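You operate a simulated robot arm through the tools that you are given. There is no shell and no other tool.

Carry out the task below with a simulated robot arm. There is one attempt and no reset: what you move stays moved.

JOB
Power the stacker up, test its lamps, set the belt to SLOW, start.
Fine: shut the console door before the power goes on; start last.

It is judged by the outcome, as a careful person would: the job done as asked, and still so three seconds after it is handed in. It fails if anything else is knocked over, pushed out of place, dropped, spilled or broken.

ROBOT AND FRAMES
A 6-joint arm with a three-finger gripper, fixed in place. Base frame: the origin is at the foot of the arm, x ahead of it, y to its left, z up. Readings come in mm, rad, newtons and seconds.
Its first joint turns from -2.897 to 2.897 rad. Payload 4.89 kg.
Tool frame: the origin (TCP) lies between the finger pads and is the grasp point; the fingertips stand 30 mm ahead of it; z points along the fingers, y is the line along which they close. The gripper opens to 164 mm. The gripper's body begins 125 mm behind the TCP.
Orientation is that of the tool frame in the base frame, as a unit quaternion [x, y, z, w]. With the fingers straight down and closing along the base's y, the tool's x points along the base's -x, its y along +y and its z along -z.

CONTROLS
- The arm moves only by the tool servo_tool. Its argument "plan" is a list of rows, each a list of 7 numbers: the shift along the tool's x, y, z in mm, then the turn, a rotation vector about the tool's x, y, z in rad, then the finger opening in mm, from 0 to 164. In form: [[x, y, z, rx, ry, rz, fingers], ...]. A call has 1 to 20 rows; each row shifts and turns the commanded pose from where the row before left it, along the tool's axes as they then stand. Each row takes 0.2 s and may step no farther than 50 mm and 0.15 rad from the row before; otherwise, or with a gripper value out of range, the whole call is refused. A pose out of reach is approached as far as the arm can. The call stops where the force on the tool passes 90 N (or 10 N more than at its start, if that is more) or the arm is blocked; 0.2 s more then pass. The fingers move at their own pace (about 108 mm/s each) and stop on an object; they squeeze with about 39 N. The grip force told is the motor's: it shows also when the fingers shut on nothing. Time passes only in rows, and 0.2 s behind the last, so rows that do not move let the fingers close. It gives the time, the measured TCP pose, the force on the tool (base axes), the opening and the grip force at its end, in the units of the frame above (readings bear some noise), with the torque about the TCP (base axes, N m) and any sound that the robot's microphone picked up.
- Cameras (640 x 400 px; columns grow to the right, rows downward): "scene" is fixed at [41.4, -504.1, 1822]; the picture's right is [0.70, -0.71, 0.00], its down [-0.34, -0.34, -0.88] and it looks along [0.63, 0.61, -0.48] (base axes); focal length 309 px, centre (320, 200). "wrist" rides on the gripper at [76, -2, -152] in the tool frame; the picture's right is [0.02, 1.00, 0.00], its down [-0.88, 0.02, -0.47] and it looks along [-0.47, 0.01, 0.88] (tool axes); focal length 247 px, centre (320, 200). There is no depth. A picture from a camera that has moved, and an enlarged one, comes with that camera's place and axes in the base frame and with its lens. The place of the scene camera against the robot may be out by one fixed shift of up to 18 mm in any direction.
- capture(camera): a new picture of that camera. No time passes.
- raise_lower(by): slides the trunk up (or, below 0, down) by that many mm; the arm rides with it, the base frame stays. It gives what a move gives, with no picture.
- close_up(camera, box): a new picture of the part [left, top, right, bottom] of that camera's present view, enlarged. No time passes.
- sign_off(): hands the job in; it is judged then, once.

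Places have to be worked out from the pictures, the camera data and where the tool is seen. Open the gripper and draw the arm clear of the work before you hand the job in, unless the task says otherwise.

The tools are called as name(argument=value, ...) on one line, values as JSON. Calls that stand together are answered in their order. servo_tool: Moves the arm, as the interface text tells. Its arguments: {"type":"object","properties":{"plan":{"type":"array","items":{"type":"array","items":{"type":"number"}}}},"required":["plan"]} The other tools are called the same way: raise_lower (by) slides the trunk up or down; capture (camera) takes a picture; close_up (camera, box) takes an enlarged picture of a part of a camera's view; sign_off () hands the job in.

At the start:

```text
time_s: 0.0
position: [480.1, 103.0, 1636.3]
ee_rot: [0.0, 1.0, 0.0, -0.001]
wrist_force: [1.0, -1.0, -0.1]
torque: [0.05, 0.02, 0.04]
opening: 163.9
finger_force: 0.0
trunk travel left (down, up): [-325.0, 65.0]
```

scene: 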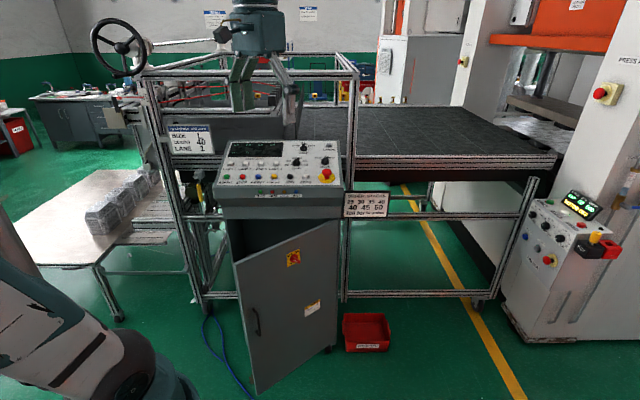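
wrist: 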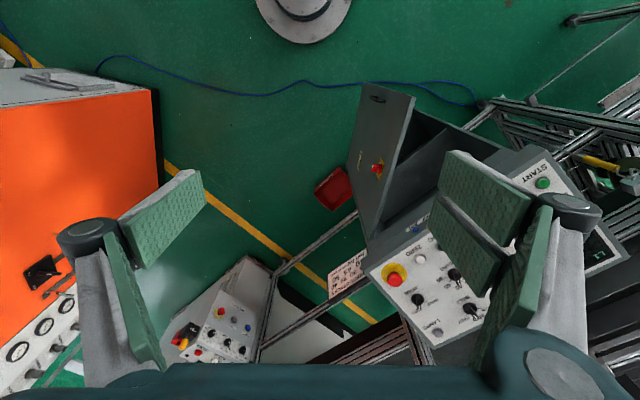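

The scene shows a console with an open door and a panel of buttons and knobs. I take enlarged views to read the labels.

close_up(camera="scene", box=[210, 130, 350, 217])

close_up(camera="scene", box=[200, 200, 400, 400])

close_up(camera="scene", box=[500, 170, 640, 300])

close_up(camera="wrist", box=[320, 80, 640, 380])

```text
4.57 times, centred on (280, 174) of scene
camera zoom: at [41.4, -504.1, 1822.0], right [0.7, -0.71, 0.0], down [-0.34, -0.34, -0.88], along [0.63, 0.61, -0.48], focal length 1414 px, centre (503, 321)
```

zoom: 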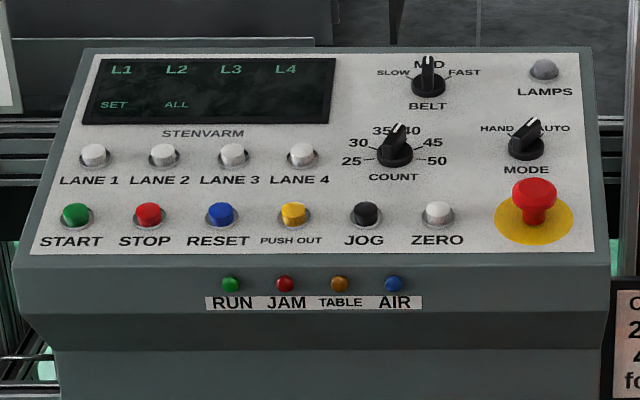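

```text
2.00 times, centred on (300, 300) of scene
camera zoom: at [41.4, -504.1, 1822.0], right [0.7, -0.71, 0.0], down [-0.34, -0.34, -0.88], along [0.63, 0.61, -0.48], focal length 619 px, centre (360, 0)
```

zoom: 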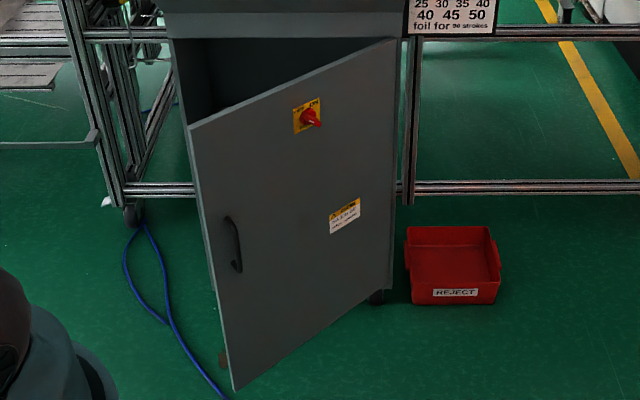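

```text
3.08 times, centred on (570, 235) of scene
camera zoom: at [41.4, -504.1, 1822.0], right [0.7, -0.71, 0.0], down [-0.34, -0.34, -0.88], along [0.63, 0.61, -0.48], focal length 952 px, centre (-449, 92)
```

zoom: 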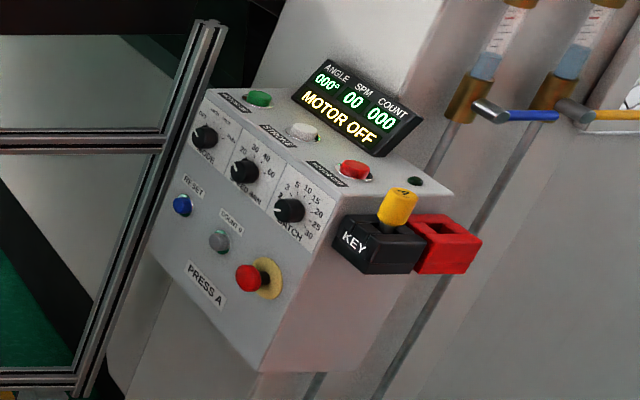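

```text
1.33 times, centred on (480, 230) of wrist
camera zoom: at [404.0, 101.7, 1789.6], right [-0.02, 1.0, 0.0], down [0.88, 0.02, 0.47], along [0.47, 0.01, -0.88], focal length 329 px, centre (107, 160)
```

zoom: 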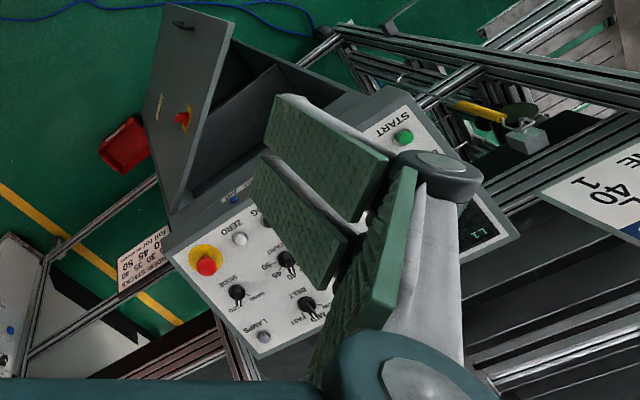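

I identify: a red main switch on the yellow plate on the door, LAMPS button, BELT knob (at MID), START. I close the fingers and shift sideways at height to get clear wrist views for triangulation.

servo_tool(plan=[[0, 0, 0, 0, 0, 0, 0], [0, 40, 0, 0, 0, 0, 0], [0, 40, 0, 0, 0, 0, 0], [0, 40, 0, 0, 0, 0, 0], [0, 40, 0, 0, 0, 0, 0], [0, 0, 0, 0, 0, 0, 0]])

capture(camera="wrist")

capture(camera="scene")

close_up(camera="scene", box=[140, 110, 240, 172])

close_up(camera="scene", box=[335, 180, 399, 220])

```text
time_s: 1.4
position: [480.8, 264.0, 1636.0]
ee_rot: [0.0, 1.0, 0.0, 0.0]
wrist_force: [-0.2, 1.0, -0.2]
torque: [-0.16, 0.11, 0.0]
opening: 0.0
finger_force: 38.9
trunk travel left (down, up): [-325.0, 65.0]
```

```text
taken
camera wrist: at [404.5, 263.9, 1788.6], right [-0.02, 1.0, 0.0], down [0.88, 0.02, 0.47], along [0.47, 0.01, -0.88], focal length 247 px, centre (320, 200)
```

wrist: 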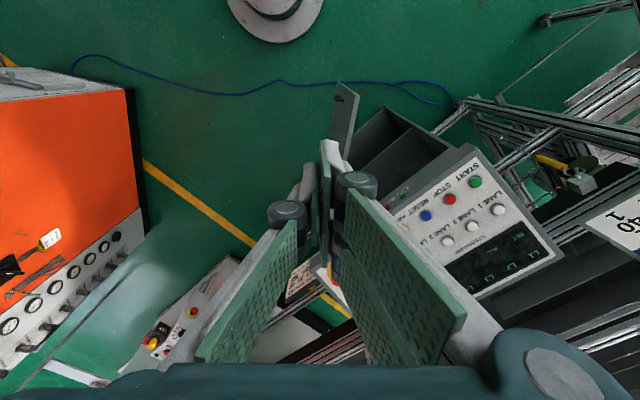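

```text
taken
```

scene: 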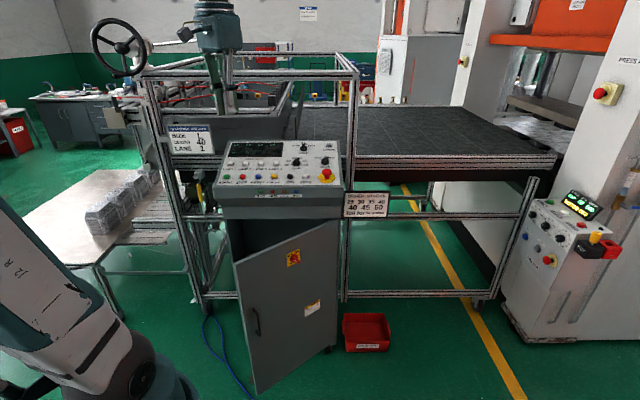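

```text
6.40 times, centred on (190, 141) of scene
camera zoom: at [41.4, -504.1, 1822.0], right [0.7, -0.71, 0.0], down [-0.34, -0.34, -0.88], along [0.63, 0.61, -0.48], focal length 1980 px, centre (1152, 578)
```

zoom: 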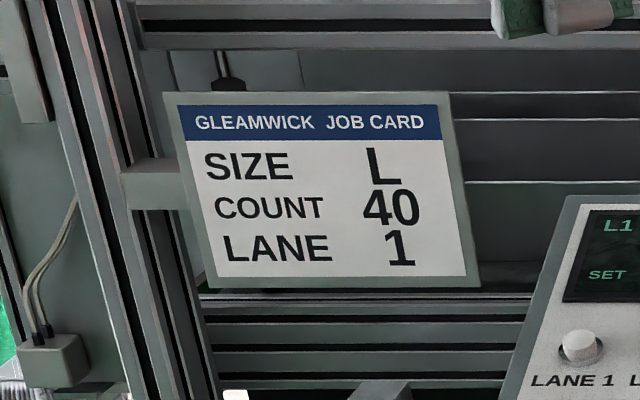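

```text
10.00 times, centred on (367, 200) of scene
camera zoom: at [41.4, -504.1, 1822.0], right [0.7, -0.71, 0.0], down [-0.34, -0.34, -0.88], along [0.63, 0.61, -0.48], focal length 3093 px, centre (-150, 200)
```

zoom: 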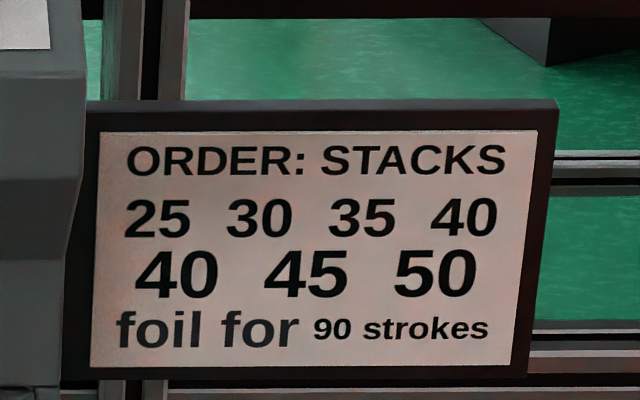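

The wrist triangulation gives START ≈ (635, 639, 1250), E-stop ≈ (940, 332, 1262), LAMPS ≈ (1107, 475, 1317): the console faces the robot along the diagonal (−0.7, −0.7). I turn the tool 45° to line up with the console and look again.

servo_tool(plan=[[0, 0, 0, 0, 0, -0.131, 0], [0, 0, 0, 0, 0, -0.131, 0], [0, 0, 0, 0, 0, -0.131, 0], [0, 0, 0, 0, 0, -0.131, 0], [0, 0, 0, 0, 0, -0.131, 0], [0, 0, 0, 0, 0, -0.1304, 0], [0, 0, 0, 0, 0, 0, 0]])

capture(camera="wrist")

capture(camera="scene")

```text
time_s: 3.0
position: [481.1, 261.9, 1636.0]
ee_rot: [-0.383, 0.924, 0.0, 0.0]
wrist_force: [-0.3, -0.9, 0.7]
torque: [0.01, 0.02, 0.0]
opening: 0.3
finger_force: 39.2
trunk travel left (down, up): [-325.0, 65.0]
```

```text
taken
camera wrist: at [427.8, 207.7, 1789.2], right [-0.72, 0.69, 0.0], down [0.61, 0.64, 0.47], along [0.33, 0.34, -0.88], focal length 247 px, centre (320, 200)
```

wrist: 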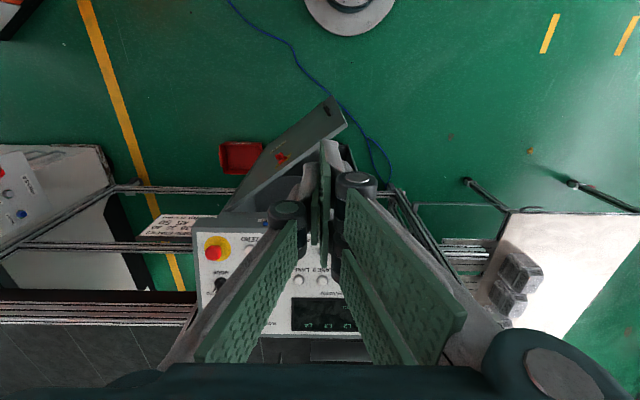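

```text
taken
```

scene: 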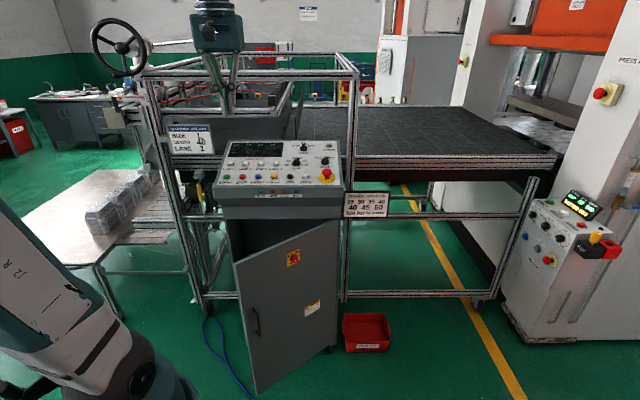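

The tool is now squared to the console. I pitch it 45° forward and lower the trunk for reaching the door.

servo_tool(plan=[[0, 0, 0, 0, -0.131, 0, 0], [0, 0, 0, 0, -0.131, 0, 0], [0, 0, 0, 0, -0.131, 0, 0], [0, 0, 0, 0, -0.131, 0, 0], [0, 0, 0, 0, -0.131, 0, 0], [0, 0, 0, 0, -0.1304, 0, 0], [0, 0, 0, 0, 0, 0, 0]])

raise_lower(by=-250)

capture(camera="wrist")

capture(camera="scene")

```text
time_s: 4.6
position: [478.8, 261.9, 1637.5]
ee_rot: [-0.353, 0.853, 0.147, 0.355]
wrist_force: [-1.3, -0.5, -0.6]
torque: [0.04, -0.09, 0.02]
opening: 0.0
finger_force: 39.1
trunk travel left (down, up): [-325.0, 65.0]
```

```text
time_s: 7.2
position: [480.0, 263.4, 1387.6]
ee_rot: [-0.354, 0.853, 0.147, 0.354]
wrist_force: [0.0, 0.2, -1.2]
torque: [0.0, 0.03, 0.05]
opening: 0.0
finger_force: 39.0
trunk travel left (down, up): [-75.0, 315.0]
```

```text
taken
camera wrist: at [367.1, 147.6, 1440.7], right [-0.72, 0.7, -0.02], down [0.19, 0.22, 0.96], along [0.67, 0.68, -0.29], focal length 247 px, centre (320, 200)
```

wrist: 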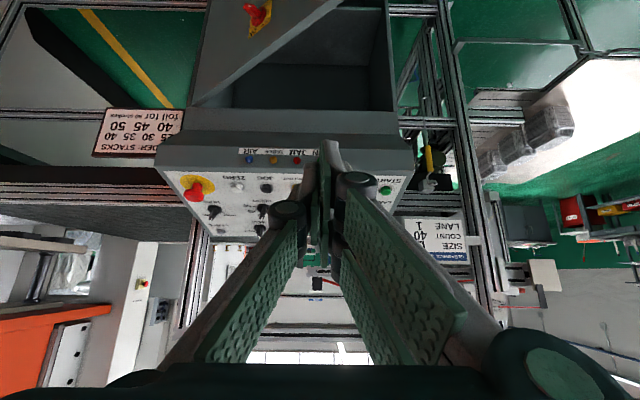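

```text
taken
```

scene: 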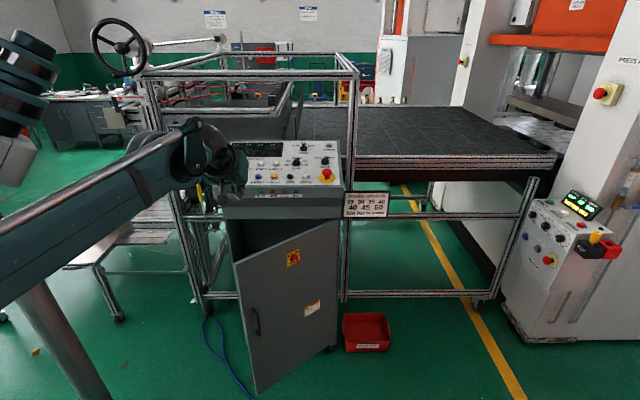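

The new wrist view confirms the panel position and shows the door's hinge further back (~e2 1005 mm along the console's normal) under an overhang. I look more closely at the switch and door.

close_up(camera="scene", box=[270, 235, 334, 275])

close_up(camera="wrist", box=[150, 0, 430, 175])

close_up(camera="scene", box=[220, 280, 348, 360])

close_up(camera="scene", box=[280, 135, 344, 175])

```text
10.00 times, centred on (302, 255) of scene
camera zoom: at [41.4, -504.1, 1822.0], right [0.7, -0.71, 0.0], down [-0.34, -0.34, -0.88], along [0.63, 0.61, -0.48], focal length 3093 px, centre (500, -350)
```

zoom: 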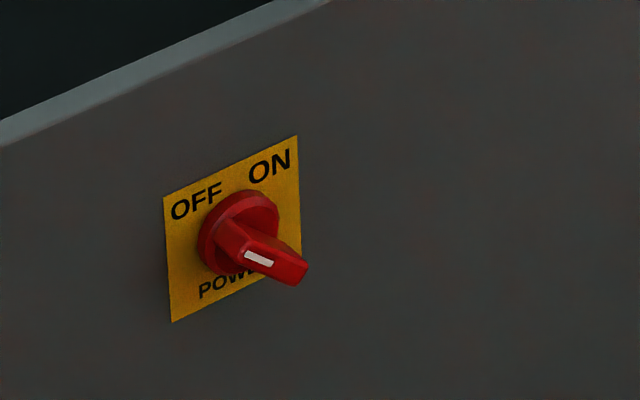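

```text
2.29 times, centred on (290, 88) of wrist
camera zoom: at [367.1, 147.6, 1440.7], right [-0.72, 0.7, -0.02], down [0.19, 0.22, 0.96], along [0.67, 0.68, -0.29], focal length 564 px, centre (389, 457)
```

zoom: 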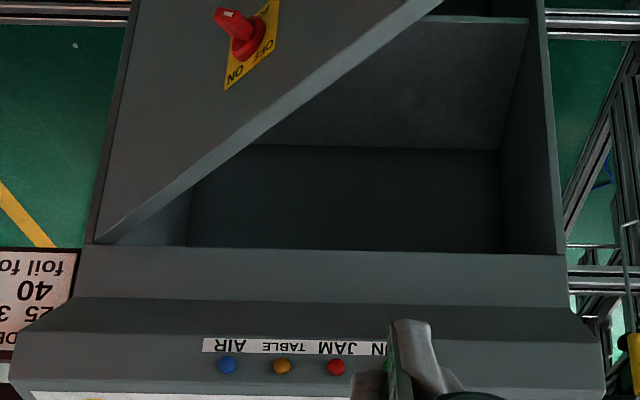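

```text
5.00 times, centred on (284, 320) of scene
camera zoom: at [41.4, -504.1, 1822.0], right [0.7, -0.71, 0.0], down [-0.34, -0.34, -0.88], along [0.63, 0.61, -0.48], focal length 1547 px, centre (500, -400)
```

zoom: 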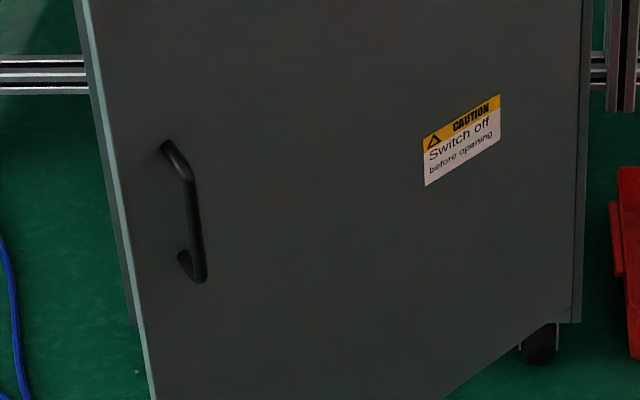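

```text
10.00 times, centred on (312, 155) of scene
camera zoom: at [41.4, -504.1, 1822.0], right [0.7, -0.71, 0.0], down [-0.34, -0.34, -0.88], along [0.63, 0.61, -0.48], focal length 3093 px, centre (400, 650)
```

zoom: 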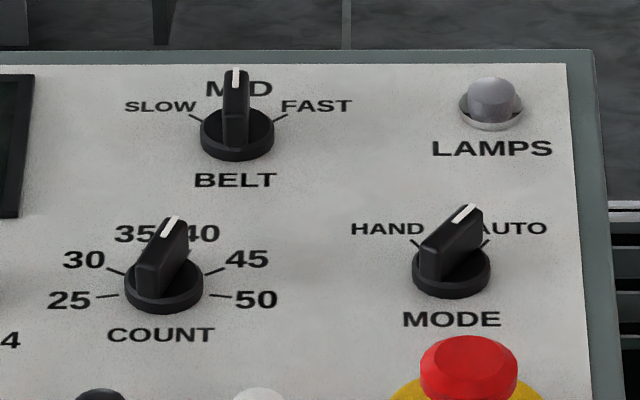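

The power knob is on the door (OFF upper left, ON upper right). The overhang's underside slopes at 45°, so I pitch the tool to 60°, lower the trunk fully, and then approach the door's upper part.

servo_tool(plan=[[0, 0, 0, 0, -0.131, 0, 0], [0, 0, 0, 0, -0.131, 0, 0], [0, 0, 0, 0, 0, 0, 0]])

raise_lower(by=-75)

servo_tool(plan=[[27, 0, 35, 0, 0, 0, 0], [27, 0, 35, 0, 0, 0, 0], [27, 0, 35, 0, 0, 0, 0], [27, 0, 35, 0, 0, 0, 0], [27, 0, 35, 0, 0, 0, 0], [0, 0, 0, 0, 0, 0, 0]])

capture(camera="wrist")

capture(camera="scene")

```text
time_s: 8.0
position: [479.9, 262.5, 1385.9]
ee_rot: [-0.331, 0.8, 0.191, 0.462]
wrist_force: [0.6, 0.3, 0.0]
torque: [0.0, 0.0, 0.07]
opening: 0.0
finger_force: 38.9
trunk travel left (down, up): [-75.0, 315.0]
```

```text
time_s: 9.1
position: [480.0, 262.9, 1311.7]
ee_rot: [-0.331, 0.8, 0.191, 0.462]
wrist_force: [0.0, -0.5, 0.4]
torque: [0.02, -0.02, 0.0]
opening: 0.0
finger_force: 39.3
trunk travel left (down, up): [0.0, 390.0]
```

```text
time_s: 10.5
position: [538.5, 323.4, 1108.8]
ee_rot: [-0.332, 0.8, 0.192, 0.462]
wrist_force: [-1.3, -0.7, -0.5]
torque: [-0.02, -0.07, -0.03]
opening: 0.0
finger_force: 38.7
trunk travel left (down, up): [0.0, 390.0]
```

```text
taken
camera wrist: at [419.2, 202.6, 1118.8], right [-0.71, 0.7, -0.02], down [0.01, 0.03, 1.0], along [0.7, 0.71, -0.03], focal length 247 px, centre (320, 200)
```

wrist: 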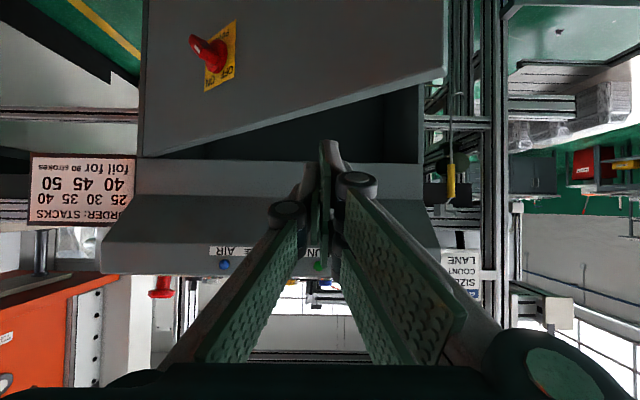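

```text
taken
```

scene: 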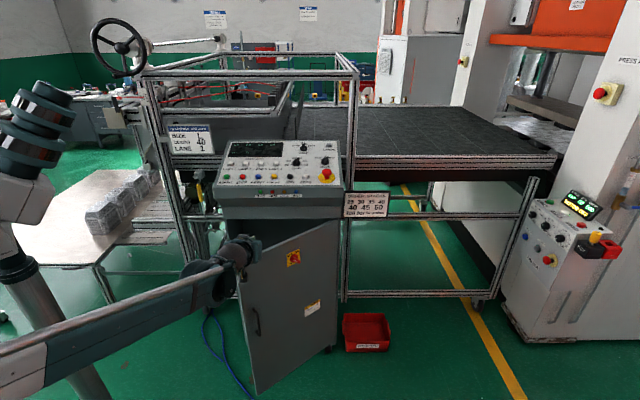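

Refined from both wrist views: the door hinge is at e1≈492, e2≈900, its free edge at e1≈66, e2≈619, and its top at z≈1020 (e1 = console right, e2 = console inward). I lower to z≈955 and begin pushing the door shut.

servo_tool(plan=[[43.3, 0, 25, 0, 0, 0, 0], [43.3, 0, 25, 0, 0, 0, 0], [43.3, 0, 25, 0, 0, 0, 0], [0, 0, 0, 0, 0, 0, 0]])

servo_tool(plan=[[-10, 0, 17.32, 0, 0, 0, 0], [-10, 0, 17.32, 0, 0, 0, 0], [-10, 0, 17.32, 0, 0, 0, 0], [-10, 0, 17.32, 0, 0, 0, 0], [-10, 0, 17.32, 0, 0, 0, 0], [-10, 0, 17.32, 0, 0, 0, 0], [0, 0, 0, 0, 0, 0, 0]])

capture(camera="wrist")

capture(camera="scene")

```text
time_s: 11.5
position: [539.7, 322.5, 960.0]
ee_rot: [-0.331, 0.8, 0.191, 0.463]
wrist_force: [-0.4, -0.7, 0.3]
torque: [0.02, 0.0, -0.05]
opening: 0.0
finger_force: 39.1
trunk travel left (down, up): [0.0, 390.0]
```

```text
time_s: 13.1
position: [625.9, 407.7, 955.9]
ee_rot: [-0.331, 0.8, 0.191, 0.463]
wrist_force: [-0.4, 0.2, 0.3]
torque: [0.0, 0.05, -0.01]
opening: 0.0
finger_force: 38.5
trunk travel left (down, up): [0.0, 390.0]
```

```text
taken
camera wrist: at [507.6, 286.7, 967.8], right [-0.71, 0.7, -0.02], down [0.01, 0.03, 1.0], along [0.7, 0.71, -0.03], focal length 247 px, centre (320, 200)
```

wrist: 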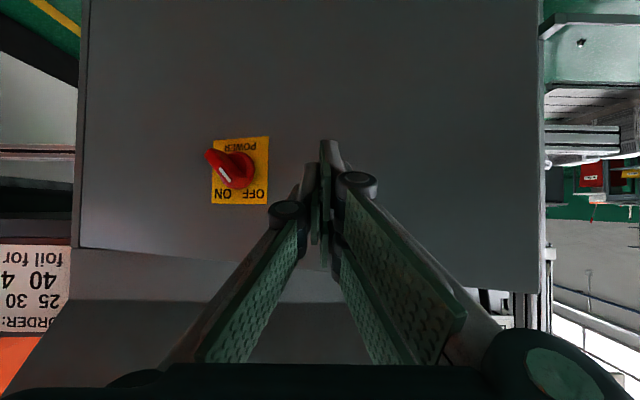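

```text
taken
```

scene: 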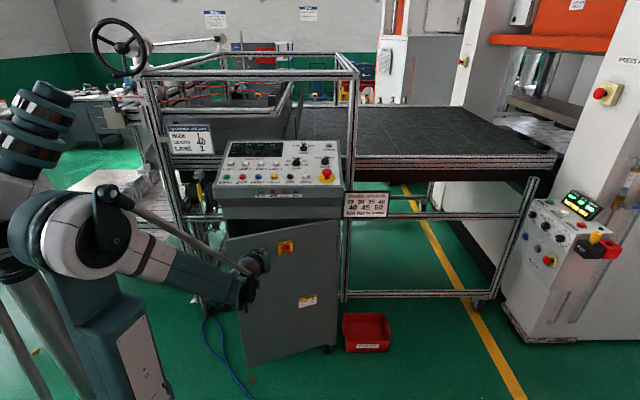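

The door swings freely with the push. I keep pushing in until it meets the frame.

servo_tool(plan=[[-10, 0, 17.32, 0, 0, 0, 0], [-10, 0, 17.32, 0, 0, 0, 0], [-10, 0, 17.32, 0, 0, 0, 0], [-10, 0, 17.32, 0, 0, 0, 0], [-10, 0, 17.32, 0, 0, 0, 0], [-5, 0, 8.66, 0, 0, 0, 0], [-5, 0, 8.66, 0, 0, 0, 0], [0, 0, 0, 0, 0, 0, 0]])

capture(camera="wrist")

capture(camera="scene")

```text
time_s: 14.9
position: [707.3, 491.7, 956.0]
ee_rot: [-0.332, 0.8, 0.191, 0.462]
wrist_force: [-0.6, 0.3, 0.5]
torque: [0.03, -0.01, 0.0]
opening: 0.0
finger_force: 38.7
trunk travel left (down, up): [0.0, 390.0]
```

```text
taken
camera wrist: at [589.2, 370.9, 967.6], right [-0.71, 0.7, -0.02], down [0.01, 0.03, 1.0], along [0.7, 0.71, -0.03], focal length 247 px, centre (320, 200)
```

wrist: 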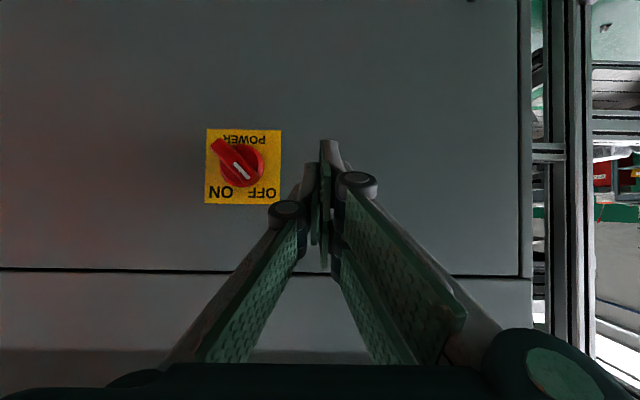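

```text
taken
```

scene: 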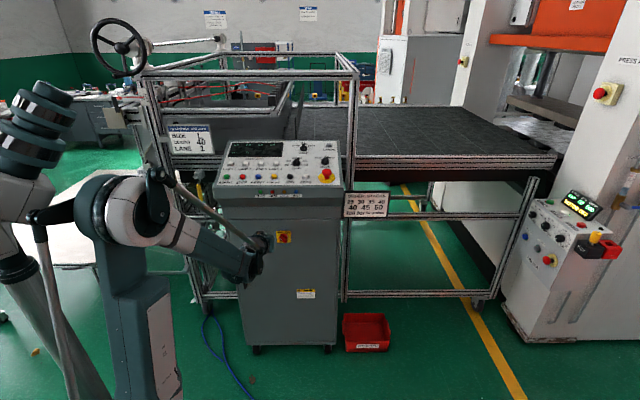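

The door is almost flush. I push on in small steps until the force rises.

servo_tool(plan=[[-2.5, 0, 4.33, 0, 0, 0, 0], [-2.5, 0, 4.33, 0, 0, 0, 0], [-2.5, 0, 4.33, 0, 0, 0, 0], [-2.5, 0, 4.33, 0, 0, 0, 0], [-2.5, 0, 4.33, 0, 0, 0, 0], [-2.5, 0, 4.33, 0, 0, 0, 0], [0, 0, 0, 0, 0, 0, 0]])

capture(camera="wrist")

close_up(camera="scene", box=[200, 180, 360, 360])

```text
time_s: 16.5
position: [725.6, 508.4, 956.9]
ee_rot: [-0.332, 0.8, 0.191, 0.461]
wrist_force: [-22.6, -25.7, 11.2]
torque: [0.65, -0.58, 0.06]
opening: 0.0
finger_force: 39.1
trunk travel left (down, up): [0.0, 390.0]
stopped in row 7: the force on the tool passed its limit at 93 N (the readings are from after the stop); the commanded pose is now the measured one
```

```text
taken
camera wrist: at [606.3, 387.5, 967.5], right [-0.72, 0.7, -0.02], down [0.01, 0.04, 1.0], along [0.7, 0.71, -0.03], focal length 247 px, centre (320, 200)
```

wrist: 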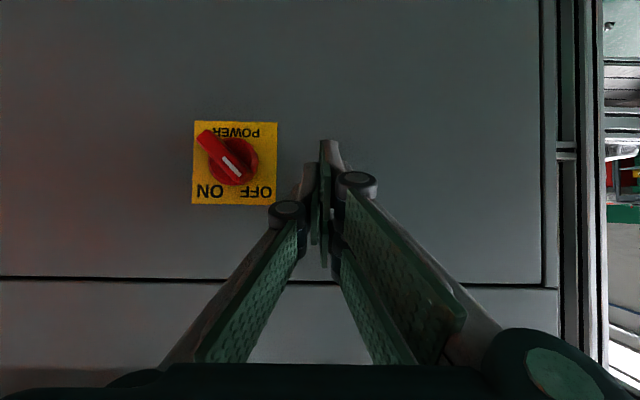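

```text
2.22 times, centred on (280, 270) of scene
camera zoom: at [41.4, -504.1, 1822.0], right [0.7, -0.71, 0.0], down [-0.34, -0.34, -0.88], along [0.63, 0.61, -0.48], focal length 687 px, centre (409, 44)
```

zoom: 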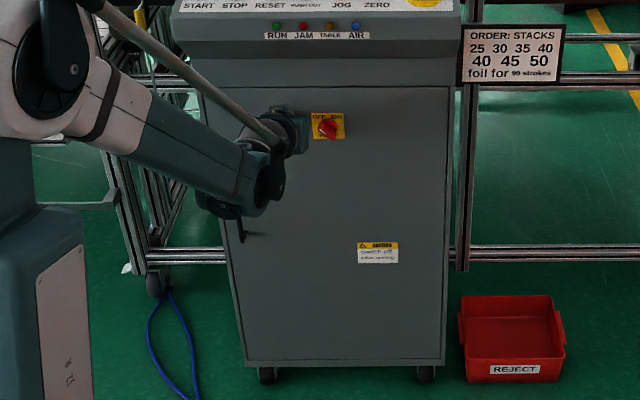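

The door is shut: contact at e2≈899 with ~93 N and flush in both views. I back off 100 mm, level the tool to horizontal and look at the power knob.

servo_tool(plan=[[16.7, 0, -28.9, 0, 0, 0, 0], [16.7, 0, -28.9, 0, 0, 0, 0], [16.7, 0, -28.9, 0, 0, 0, 0], [0, 0, 0, 0, -0.131, 0, 0], [0, 0, 0, 0, -0.131, 0, 0], [0, 0, 0, 0, -0.131, 0, 0], [0, 0, 0, 0, -0.131, 0, 0], [0, 0, 0, 0, 0, 0, 0]])

capture(camera="wrist")

capture(camera="scene")

close_up(camera="scene", box=[260, 220, 308, 250])

```text
time_s: 18.3
position: [657.3, 440.1, 955.6]
ee_rot: [-0.272, 0.654, 0.271, 0.652]
wrist_force: [-0.7, 0.1, -0.1]
torque: [-0.06, 0.05, -0.01]
opening: 0.1
finger_force: 39.0
trunk travel left (down, up): [0.0, 390.0]
```

```text
taken
camera wrist: at [550.0, 331.0, 881.1], right [-0.71, 0.71, -0.02], down [-0.35, -0.32, 0.88], along [0.62, 0.63, 0.47], focal length 247 px, centre (320, 200)
```

wrist: 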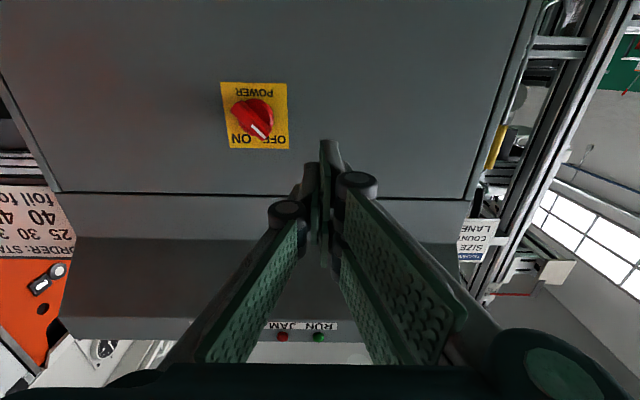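

```text
taken
```

scene: 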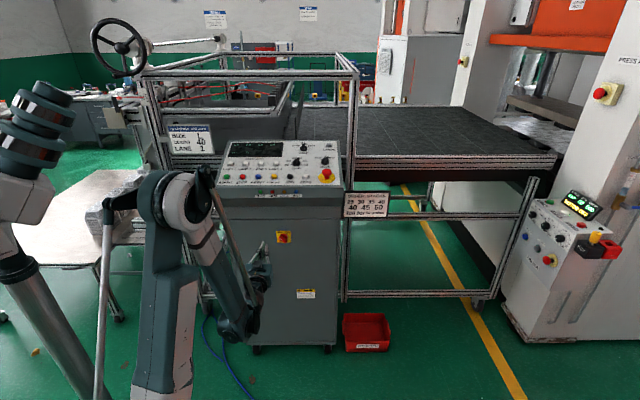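

```text
13.33 times, centred on (284, 235) of scene
camera zoom: at [41.4, -504.1, 1822.0], right [0.7, -0.71, 0.0], down [-0.34, -0.34, -0.88], along [0.63, 0.61, -0.48], focal length 4124 px, centre (800, -267)
```

zoom: 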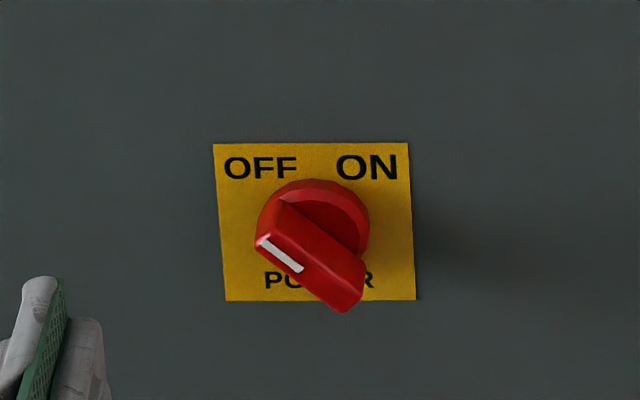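

The tool is horizontal and the door has stayed shut. The knob is at about e1≈222, z≈930, sticking out ~30 mm; I move in front of it, open to 60 mm and roll −45° to match the bar.

servo_tool(plan=[[12.8, -34, 0, 0, 0, 0, 60], [12.8, -34, 0, 0, 0, 0, 60], [0, 0, 0, 0, 0, -0.131, 60], [0, 0, 0, 0, 0, -0.131, 60], [0, 0, 0, 0, 0, -0.131, 60], [0, 0, 0, 0, 0, -0.131, 60], [0, 0, 0, 0, 0, -0.131, 60], [0, 0, 0, 0, 0, -0.13, 60], [0, 0, 0, 0, 0, 0, 60]])

capture(camera="wrist")

close_up(camera="scene", box=[230, 200, 326, 260])

```text
time_s: 20.3
position: [711.0, 393.9, 941.3]
ee_rot: [-0.501, 0.501, 0.0, 0.706]
wrist_force: [-0.6, -0.2, 0.3]
torque: [-0.01, 0.04, 0.0]
opening: 60.1
finger_force: 0.1
out of reach, approached as far as the arm can: row 1, 2
trunk travel left (down, up): [0.0, 390.0]
```

```text
taken
camera wrist: at [641.7, 247.3, 890.4], right [-0.49, 0.49, -0.72], down [-0.78, 0.12, 0.61], along [0.38, 0.87, 0.32], focal length 247 px, centre (320, 200)
```

wrist: 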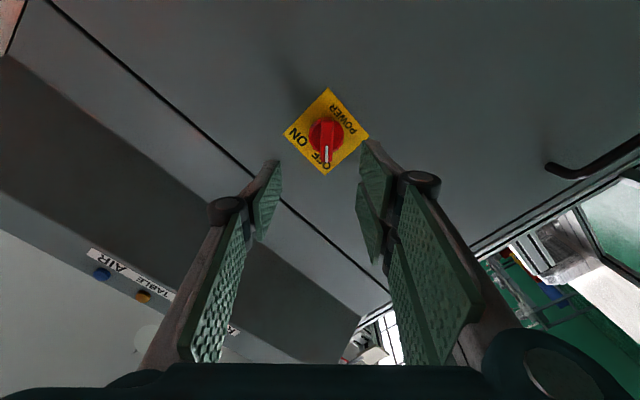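

```text
6.67 times, centred on (278, 230) of scene
camera zoom: at [41.4, -504.1, 1822.0], right [0.7, -0.71, 0.0], down [-0.34, -0.34, -0.88], along [0.63, 0.61, -0.48], focal length 2062 px, centre (600, 0)
```

zoom: 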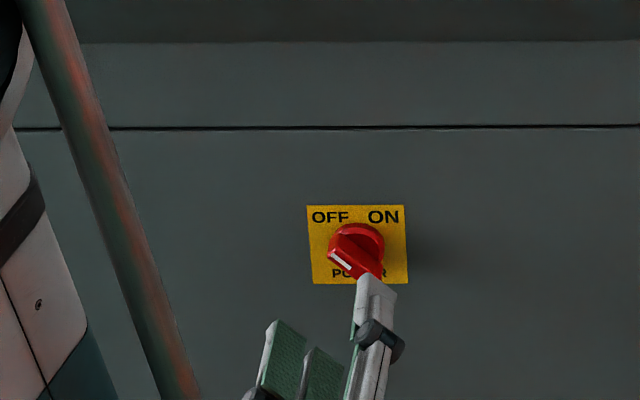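

The bar is now vertical in the wrist view, so the roll matches; the arm is 11 mm high since it was near a reach limit. I move forward 40 mm and see whether height recovers.

servo_tool(plan=[[0, 0, 20, 0, 0, 0, 60], [0, 0, 20, 0, 0, 0, 60], [0, 0, 0, 0, 0, 0, 60]])

close_up(camera="wrist", box=[240, 60, 440, 185])

```text
time_s: 21.1
position: [738.3, 423.2, 940.2]
ee_rot: [-0.501, 0.5, 0.0, 0.706]
wrist_force: [-1.3, -0.6, 0.9]
torque: [-0.02, -0.01, 0.03]
opening: 60.0
finger_force: 0.1
trunk travel left (down, up): [0.0, 390.0]
```

```text
3.20 times, centred on (340, 122) of wrist
camera zoom: at [669.4, 275.7, 889.0], right [-0.49, 0.49, -0.72], down [-0.78, 0.12, 0.61], along [0.38, 0.87, 0.32], focal length 790 px, centre (256, 448)
```

zoom: 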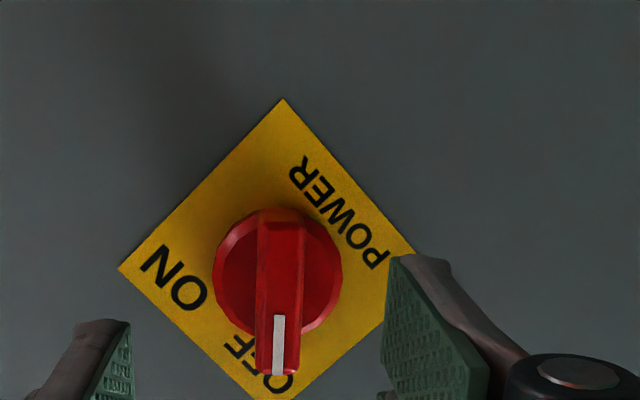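

From the view in tool axes, the bar's centre is about x +11, y +6 mm off the TCP. I shift by that and go forward to put the fingertips around the bar.

servo_tool(plan=[[5, 3, 5, 0, 0, 0, 60], [5, 3, 5, 0, 0, 0, 60], [0, 0, 0, 0, 0, 0, 60]])

close_up(camera="wrist", box=[240, 60, 440, 185])

```text
time_s: 21.9
position: [747.0, 426.2, 929.2]
ee_rot: [-0.501, 0.5, 0.001, 0.706]
wrist_force: [-0.3, 0.8, 0.7]
torque: [-0.02, 0.02, 0.0]
opening: 60.0
finger_force: 0.2
trunk travel left (down, up): [0.0, 390.0]
```

```text
3.20 times, centred on (340, 122) of wrist
camera zoom: at [678.3, 280.4, 877.6], right [-0.49, 0.49, -0.72], down [-0.78, 0.12, 0.61], along [0.38, 0.87, 0.32], focal length 790 px, centre (256, 448)
```

zoom: 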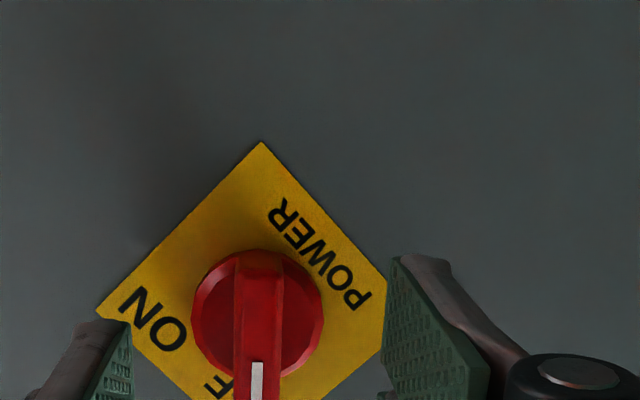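

Well centred now (TCP e1≈227, z≈929). I advance 33 mm so the fingertips straddle the bar, then close.

servo_tool(plan=[[0, 0, 11, 0, 0, 0, 60], [0, 0, 11, 0, 0, 0, 60], [0, 0, 10, 0, 0, 0, 60], [0, 0, 0, 0, 0, 0, 60]])

capture(camera="wrist")

close_up(camera="scene", box=[252, 215, 316, 255])

```text
time_s: 22.9
position: [770.8, 449.4, 929.2]
ee_rot: [-0.501, 0.5, 0.0, 0.706]
wrist_force: [0.8, 0.4, 1.1]
torque: [0.0, 0.0, 0.0]
opening: 60.2
finger_force: 0.1
trunk travel left (down, up): [0.0, 390.0]
```

```text
taken
camera wrist: at [701.3, 303.2, 877.3], right [-0.49, 0.49, -0.72], down [-0.78, 0.12, 0.61], along [0.38, 0.87, 0.32], focal length 247 px, centre (320, 200)
```

wrist: 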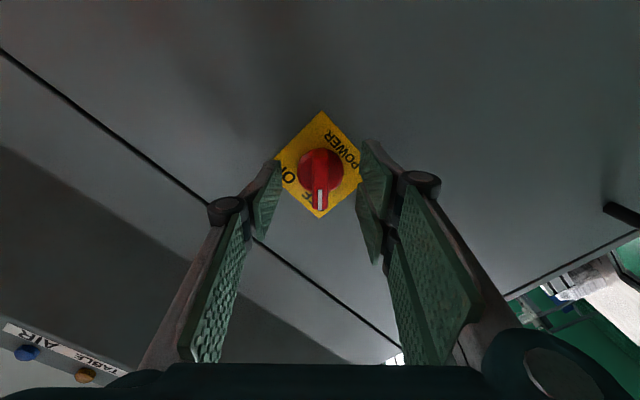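

```text
10.00 times, centred on (284, 235) of scene
camera zoom: at [41.4, -504.1, 1822.0], right [0.7, -0.71, 0.0], down [-0.34, -0.34, -0.88], along [0.63, 0.61, -0.48], focal length 3093 px, centre (680, -150)
```

zoom: 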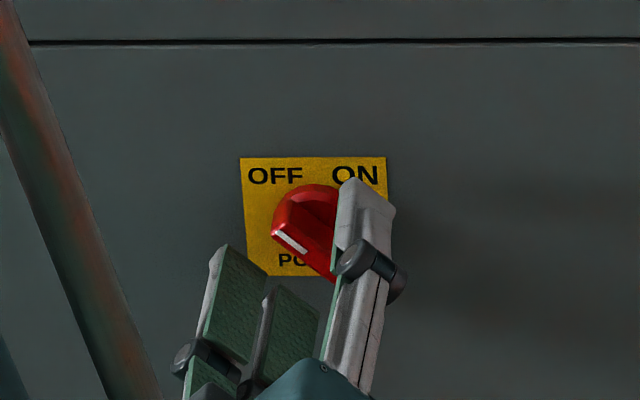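

Fingertips are at e2≈893, straddling the bar. I close on it.

servo_tool(plan=[[0, 0, 0, 0, 0, 0, 30], [0, 0, 0, 0, 0, 0, 10], [0, 0, 0, 0, 0, 0, 0], [0, 0, 0, 0, 0, 0, 0], [0, 0, 0, 0, 0, 0, 0]])

close_up(camera="wrist", box=[240, 100, 400, 200])

close_up(camera="scene", box=[252, 215, 316, 255])

```text
time_s: 24.1
position: [769.9, 449.1, 928.7]
ee_rot: [-0.501, 0.5, 0.0, 0.706]
wrist_force: [-5.6, 2.0, -9.5]
torque: [-0.11, 0.08, 0.28]
opening: 12.6
finger_force: 45.7
trunk travel left (down, up): [0.0, 390.0]
```

```text
4.00 times, centred on (320, 150) of wrist
camera zoom: at [701.2, 303.4, 877.0], right [-0.49, 0.49, -0.72], down [-0.78, 0.12, 0.61], along [0.38, 0.87, 0.32], focal length 988 px, centre (320, 400)
```

zoom: 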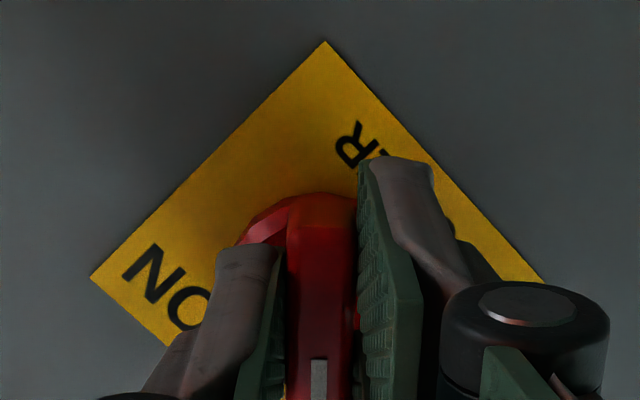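

```text
10.00 times, centred on (284, 235) of scene
camera zoom: at [41.4, -504.1, 1822.0], right [0.7, -0.71, 0.0], down [-0.34, -0.34, -0.88], along [0.63, 0.61, -0.48], focal length 3093 px, centre (680, -150)
```

zoom: 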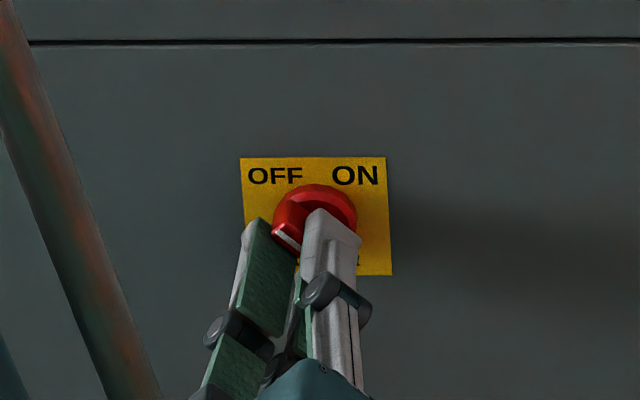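

The bar is gripped (12.6 mm). I rotate clockwise (+ about tool z), the first half, and check.

servo_tool(plan=[[0, 0, 0, 0, 0, 0.1309, 0], [0, 0, 0, 0, 0, 0.1309, 0], [0, 0, 0, 0, 0, 0.1309, 0], [0, 0, 0, 0, 0, 0.1309, 0], [0, 0, 0, 0, 0, 0.1309, 0], [0, 0, 0, 0, 0, 0.1309, 0], [0, 0, 0, 0, 0, 0, 0]])

close_up(camera="wrist", box=[240, 100, 400, 200])

close_up(camera="scene", box=[252, 215, 316, 255])

```text
time_s: 25.7
position: [768.7, 450.3, 928.2]
ee_rot: [-0.272, 0.654, 0.271, 0.652]
wrist_force: [-28.5, 11.7, -37.7]
torque: [-0.69, 0.66, 0.82]
opening: 12.7
finger_force: 45.0
trunk travel left (down, up): [0.0, 390.0]
```

```text
4.00 times, centred on (320, 150) of wrist
camera zoom: at [662.4, 341.9, 853.2], right [-0.71, 0.7, -0.02], down [-0.34, -0.32, 0.88], along [0.62, 0.63, 0.47], focal length 988 px, centre (320, 400)
```

zoom: 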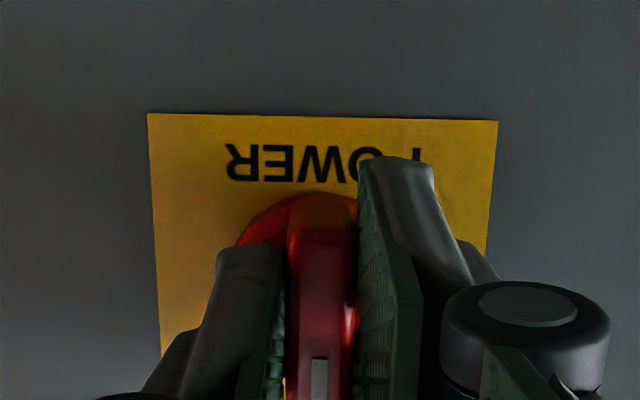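

```text
10.00 times, centred on (284, 235) of scene
camera zoom: at [41.4, -504.1, 1822.0], right [0.7, -0.71, 0.0], down [-0.34, -0.34, -0.88], along [0.63, 0.61, -0.48], focal length 3093 px, centre (680, -150)
```

zoom: 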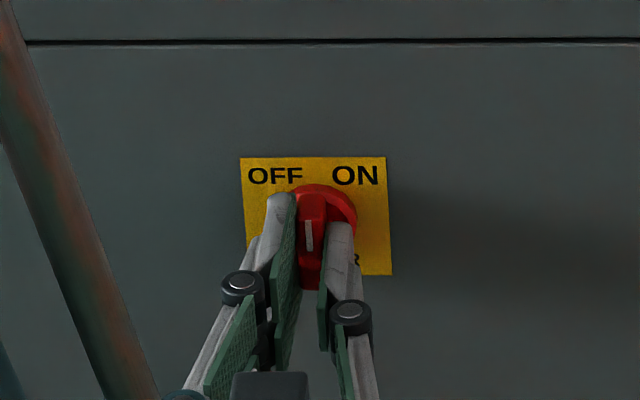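

The knob follows, now at 12 o'clock. The side force suggests my axis is slightly high/right, so I ease 2 mm that way while turning the rest.

servo_tool(plan=[[2, 2, 0, 0, 0, 0, 0], [0, 0, 0, 0, 0, 0.1309, 0], [0, 0, 0, 0, 0, 0.1309, 0], [0, 0, 0, 0, 0, 0.1309, 0]])

```text
time_s: 26.7
position: [767.6, 450.0, 927.2]
ee_rot: [-0.139, 0.694, 0.394, 0.587]
wrist_force: [-2.4, 7.0, 23.9]
torque: [-0.38, 0.34, 0.7]
opening: 12.6
finger_force: 45.1
trunk travel left (down, up): [0.0, 390.0]
```

Forces have dropped; I finish the remaining 22°.

servo_tool(plan=[[0, 0, 0, 0, 0, 0.1309, 0], [0, 0, 0, 0, 0, 0.1309, 0], [0, 0, 0, 0, 0, 0.1309, 0], [0, 0, 0, 0, 0, 0, 0]])

close_up(camera="scene", box=[252, 215, 316, 255])

close_up(camera="scene", box=[210, 130, 350, 217])

```text
time_s: 27.7
position: [767.9, 450.4, 928.9]
ee_rot: [-0.001, 0.708, 0.5, 0.499]
wrist_force: [-14.7, 7.0, 12.7]
torque: [0.92, -0.95, -0.61]
opening: 12.8
finger_force: 44.3
trunk travel left (down, up): [0.0, 390.0]
```

```text
10.00 times, centred on (284, 235) of scene
camera zoom: at [41.4, -504.1, 1822.0], right [0.7, -0.71, 0.0], down [-0.34, -0.34, -0.88], along [0.63, 0.61, -0.48], focal length 3093 px, centre (680, -150)
```

zoom: 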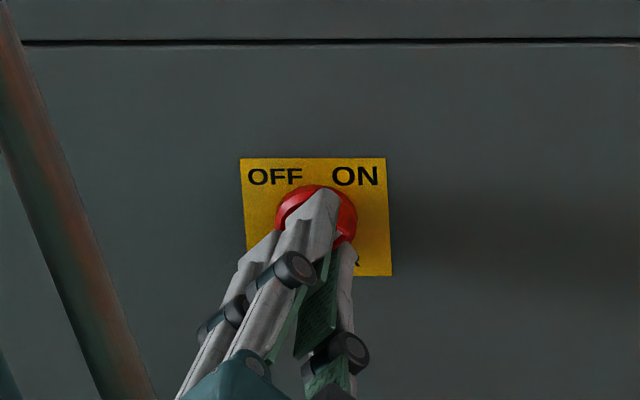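

```text
4.57 times, centred on (280, 174) of scene
camera zoom: at [41.4, -504.1, 1822.0], right [0.7, -0.71, 0.0], down [-0.34, -0.34, -0.88], along [0.63, 0.61, -0.48], focal length 1414 px, centre (503, 321)
```

zoom: 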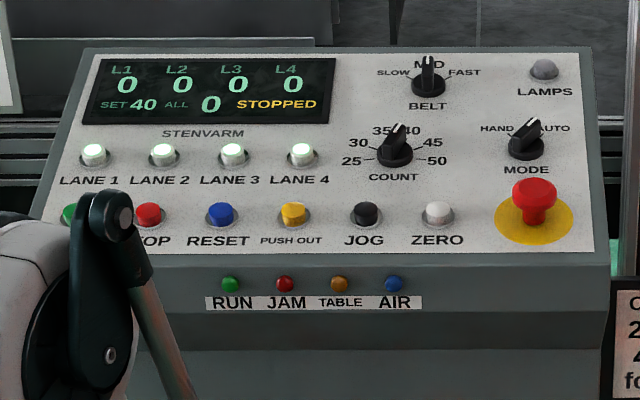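

Power is on: the display shows SET 40, STOPPED, and the lane lamps are lit. I release the knob and back straight out.

servo_tool(plan=[[0, 0, 0, 0, 0, 0, 50], [0, 0, 0, 0, 0, 0, 50], [0, 0, 0, 0, 0, 0, 50], [0, 0, -20, 0, 0, 0, 50], [0, 0, -30, 0, 0, 0, 50], [0, 0, -40, 0, 0, 0, 50], [0, 0, 0, 0, 0, 0, 50]])

capture(camera="scene")

close_up(camera="scene", box=[230, 190, 350, 265])

capture(camera="wrist")

```text
time_s: 29.3
position: [710.7, 390.9, 942.0]
ee_rot: [-0.001, 0.709, 0.499, 0.498]
wrist_force: [0.4, 1.6, -0.3]
torque: [0.02, -0.04, 0.01]
opening: 50.2
finger_force: 0.1
out of reach, approached as far as the arm can: row 6
trunk travel left (down, up): [0.0, 390.0]
```

```text
taken
```

scene: 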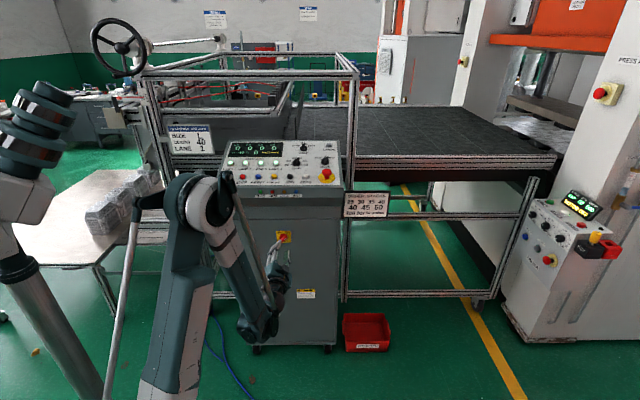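

```text
5.33 times, centred on (290, 228) of scene
camera zoom: at [41.4, -504.1, 1822.0], right [0.7, -0.71, 0.0], down [-0.34, -0.34, -0.88], along [0.63, 0.61, -0.48], focal length 1650 px, centre (480, 53)
```

zoom: 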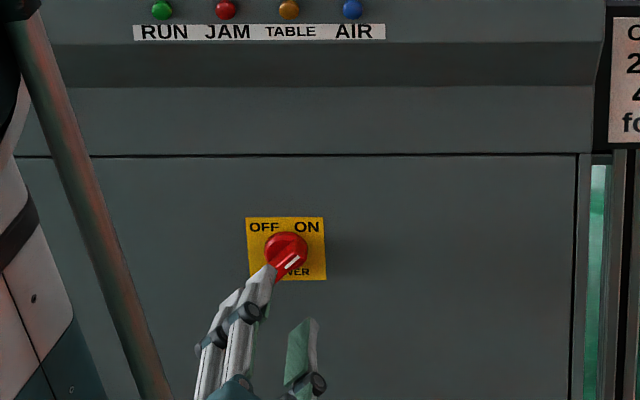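

```text
taken
camera wrist: at [565.8, 319.8, 888.2], right [-0.51, 0.51, 0.69], down [0.1, -0.76, 0.64], along [0.85, 0.39, 0.34], focal length 247 px, centre (320, 200)
```

wrist: 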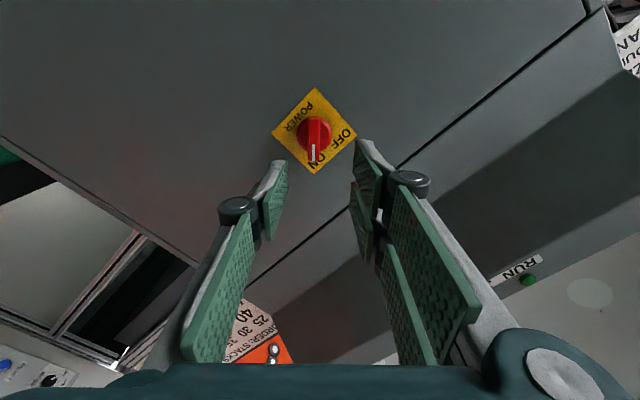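

The switch points to ON and the door is shut. I unroll the wrist, pitch back to 60°, and retreat up and away toward a pose in front of and above the panel.

servo_tool(plan=[[0, 0, 0, 0, 0, -0.1309, 50], [0, 0, 0, 0, 0, -0.1309, 50], [0, 0, 0, 0, 0, -0.1309, 20], [0, 0, 0, 0, 0, -0.1309, 0], [0, 0, 0, 0, 0, -0.1309, 0], [0, 0, 0, 0, 0, -0.1309, 0], [0, 0, -15, 0, 0.131, 0, 0], [0, 0, -15, 0, 0.131, 0, 0], [0, 0, -15, 0, 0.131, 0, 0], [0, 0, -15, 0, 0.131, 0, 0], [0, 0, 0, 0, 0, 0, 0]])

capture(camera="scene")

```text
time_s: 31.7
position: [669.4, 348.9, 953.9]
ee_rot: [-0.333, 0.801, 0.192, 0.46]
wrist_force: [1.0, -0.3, -0.3]
torque: [-0.01, 0.02, 0.02]
opening: 0.2
finger_force: 38.8
trunk travel left (down, up): [0.0, 390.0]
```

```text
taken
```

scene: 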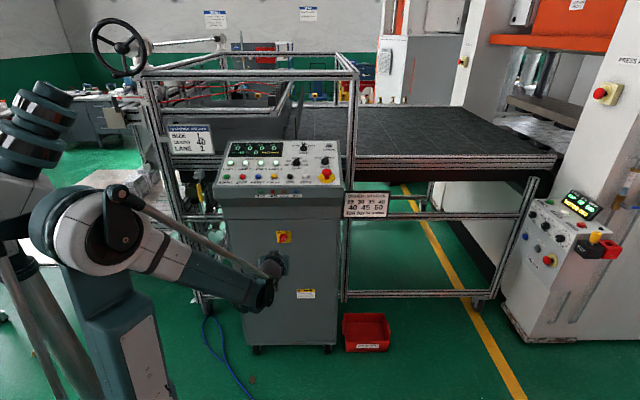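

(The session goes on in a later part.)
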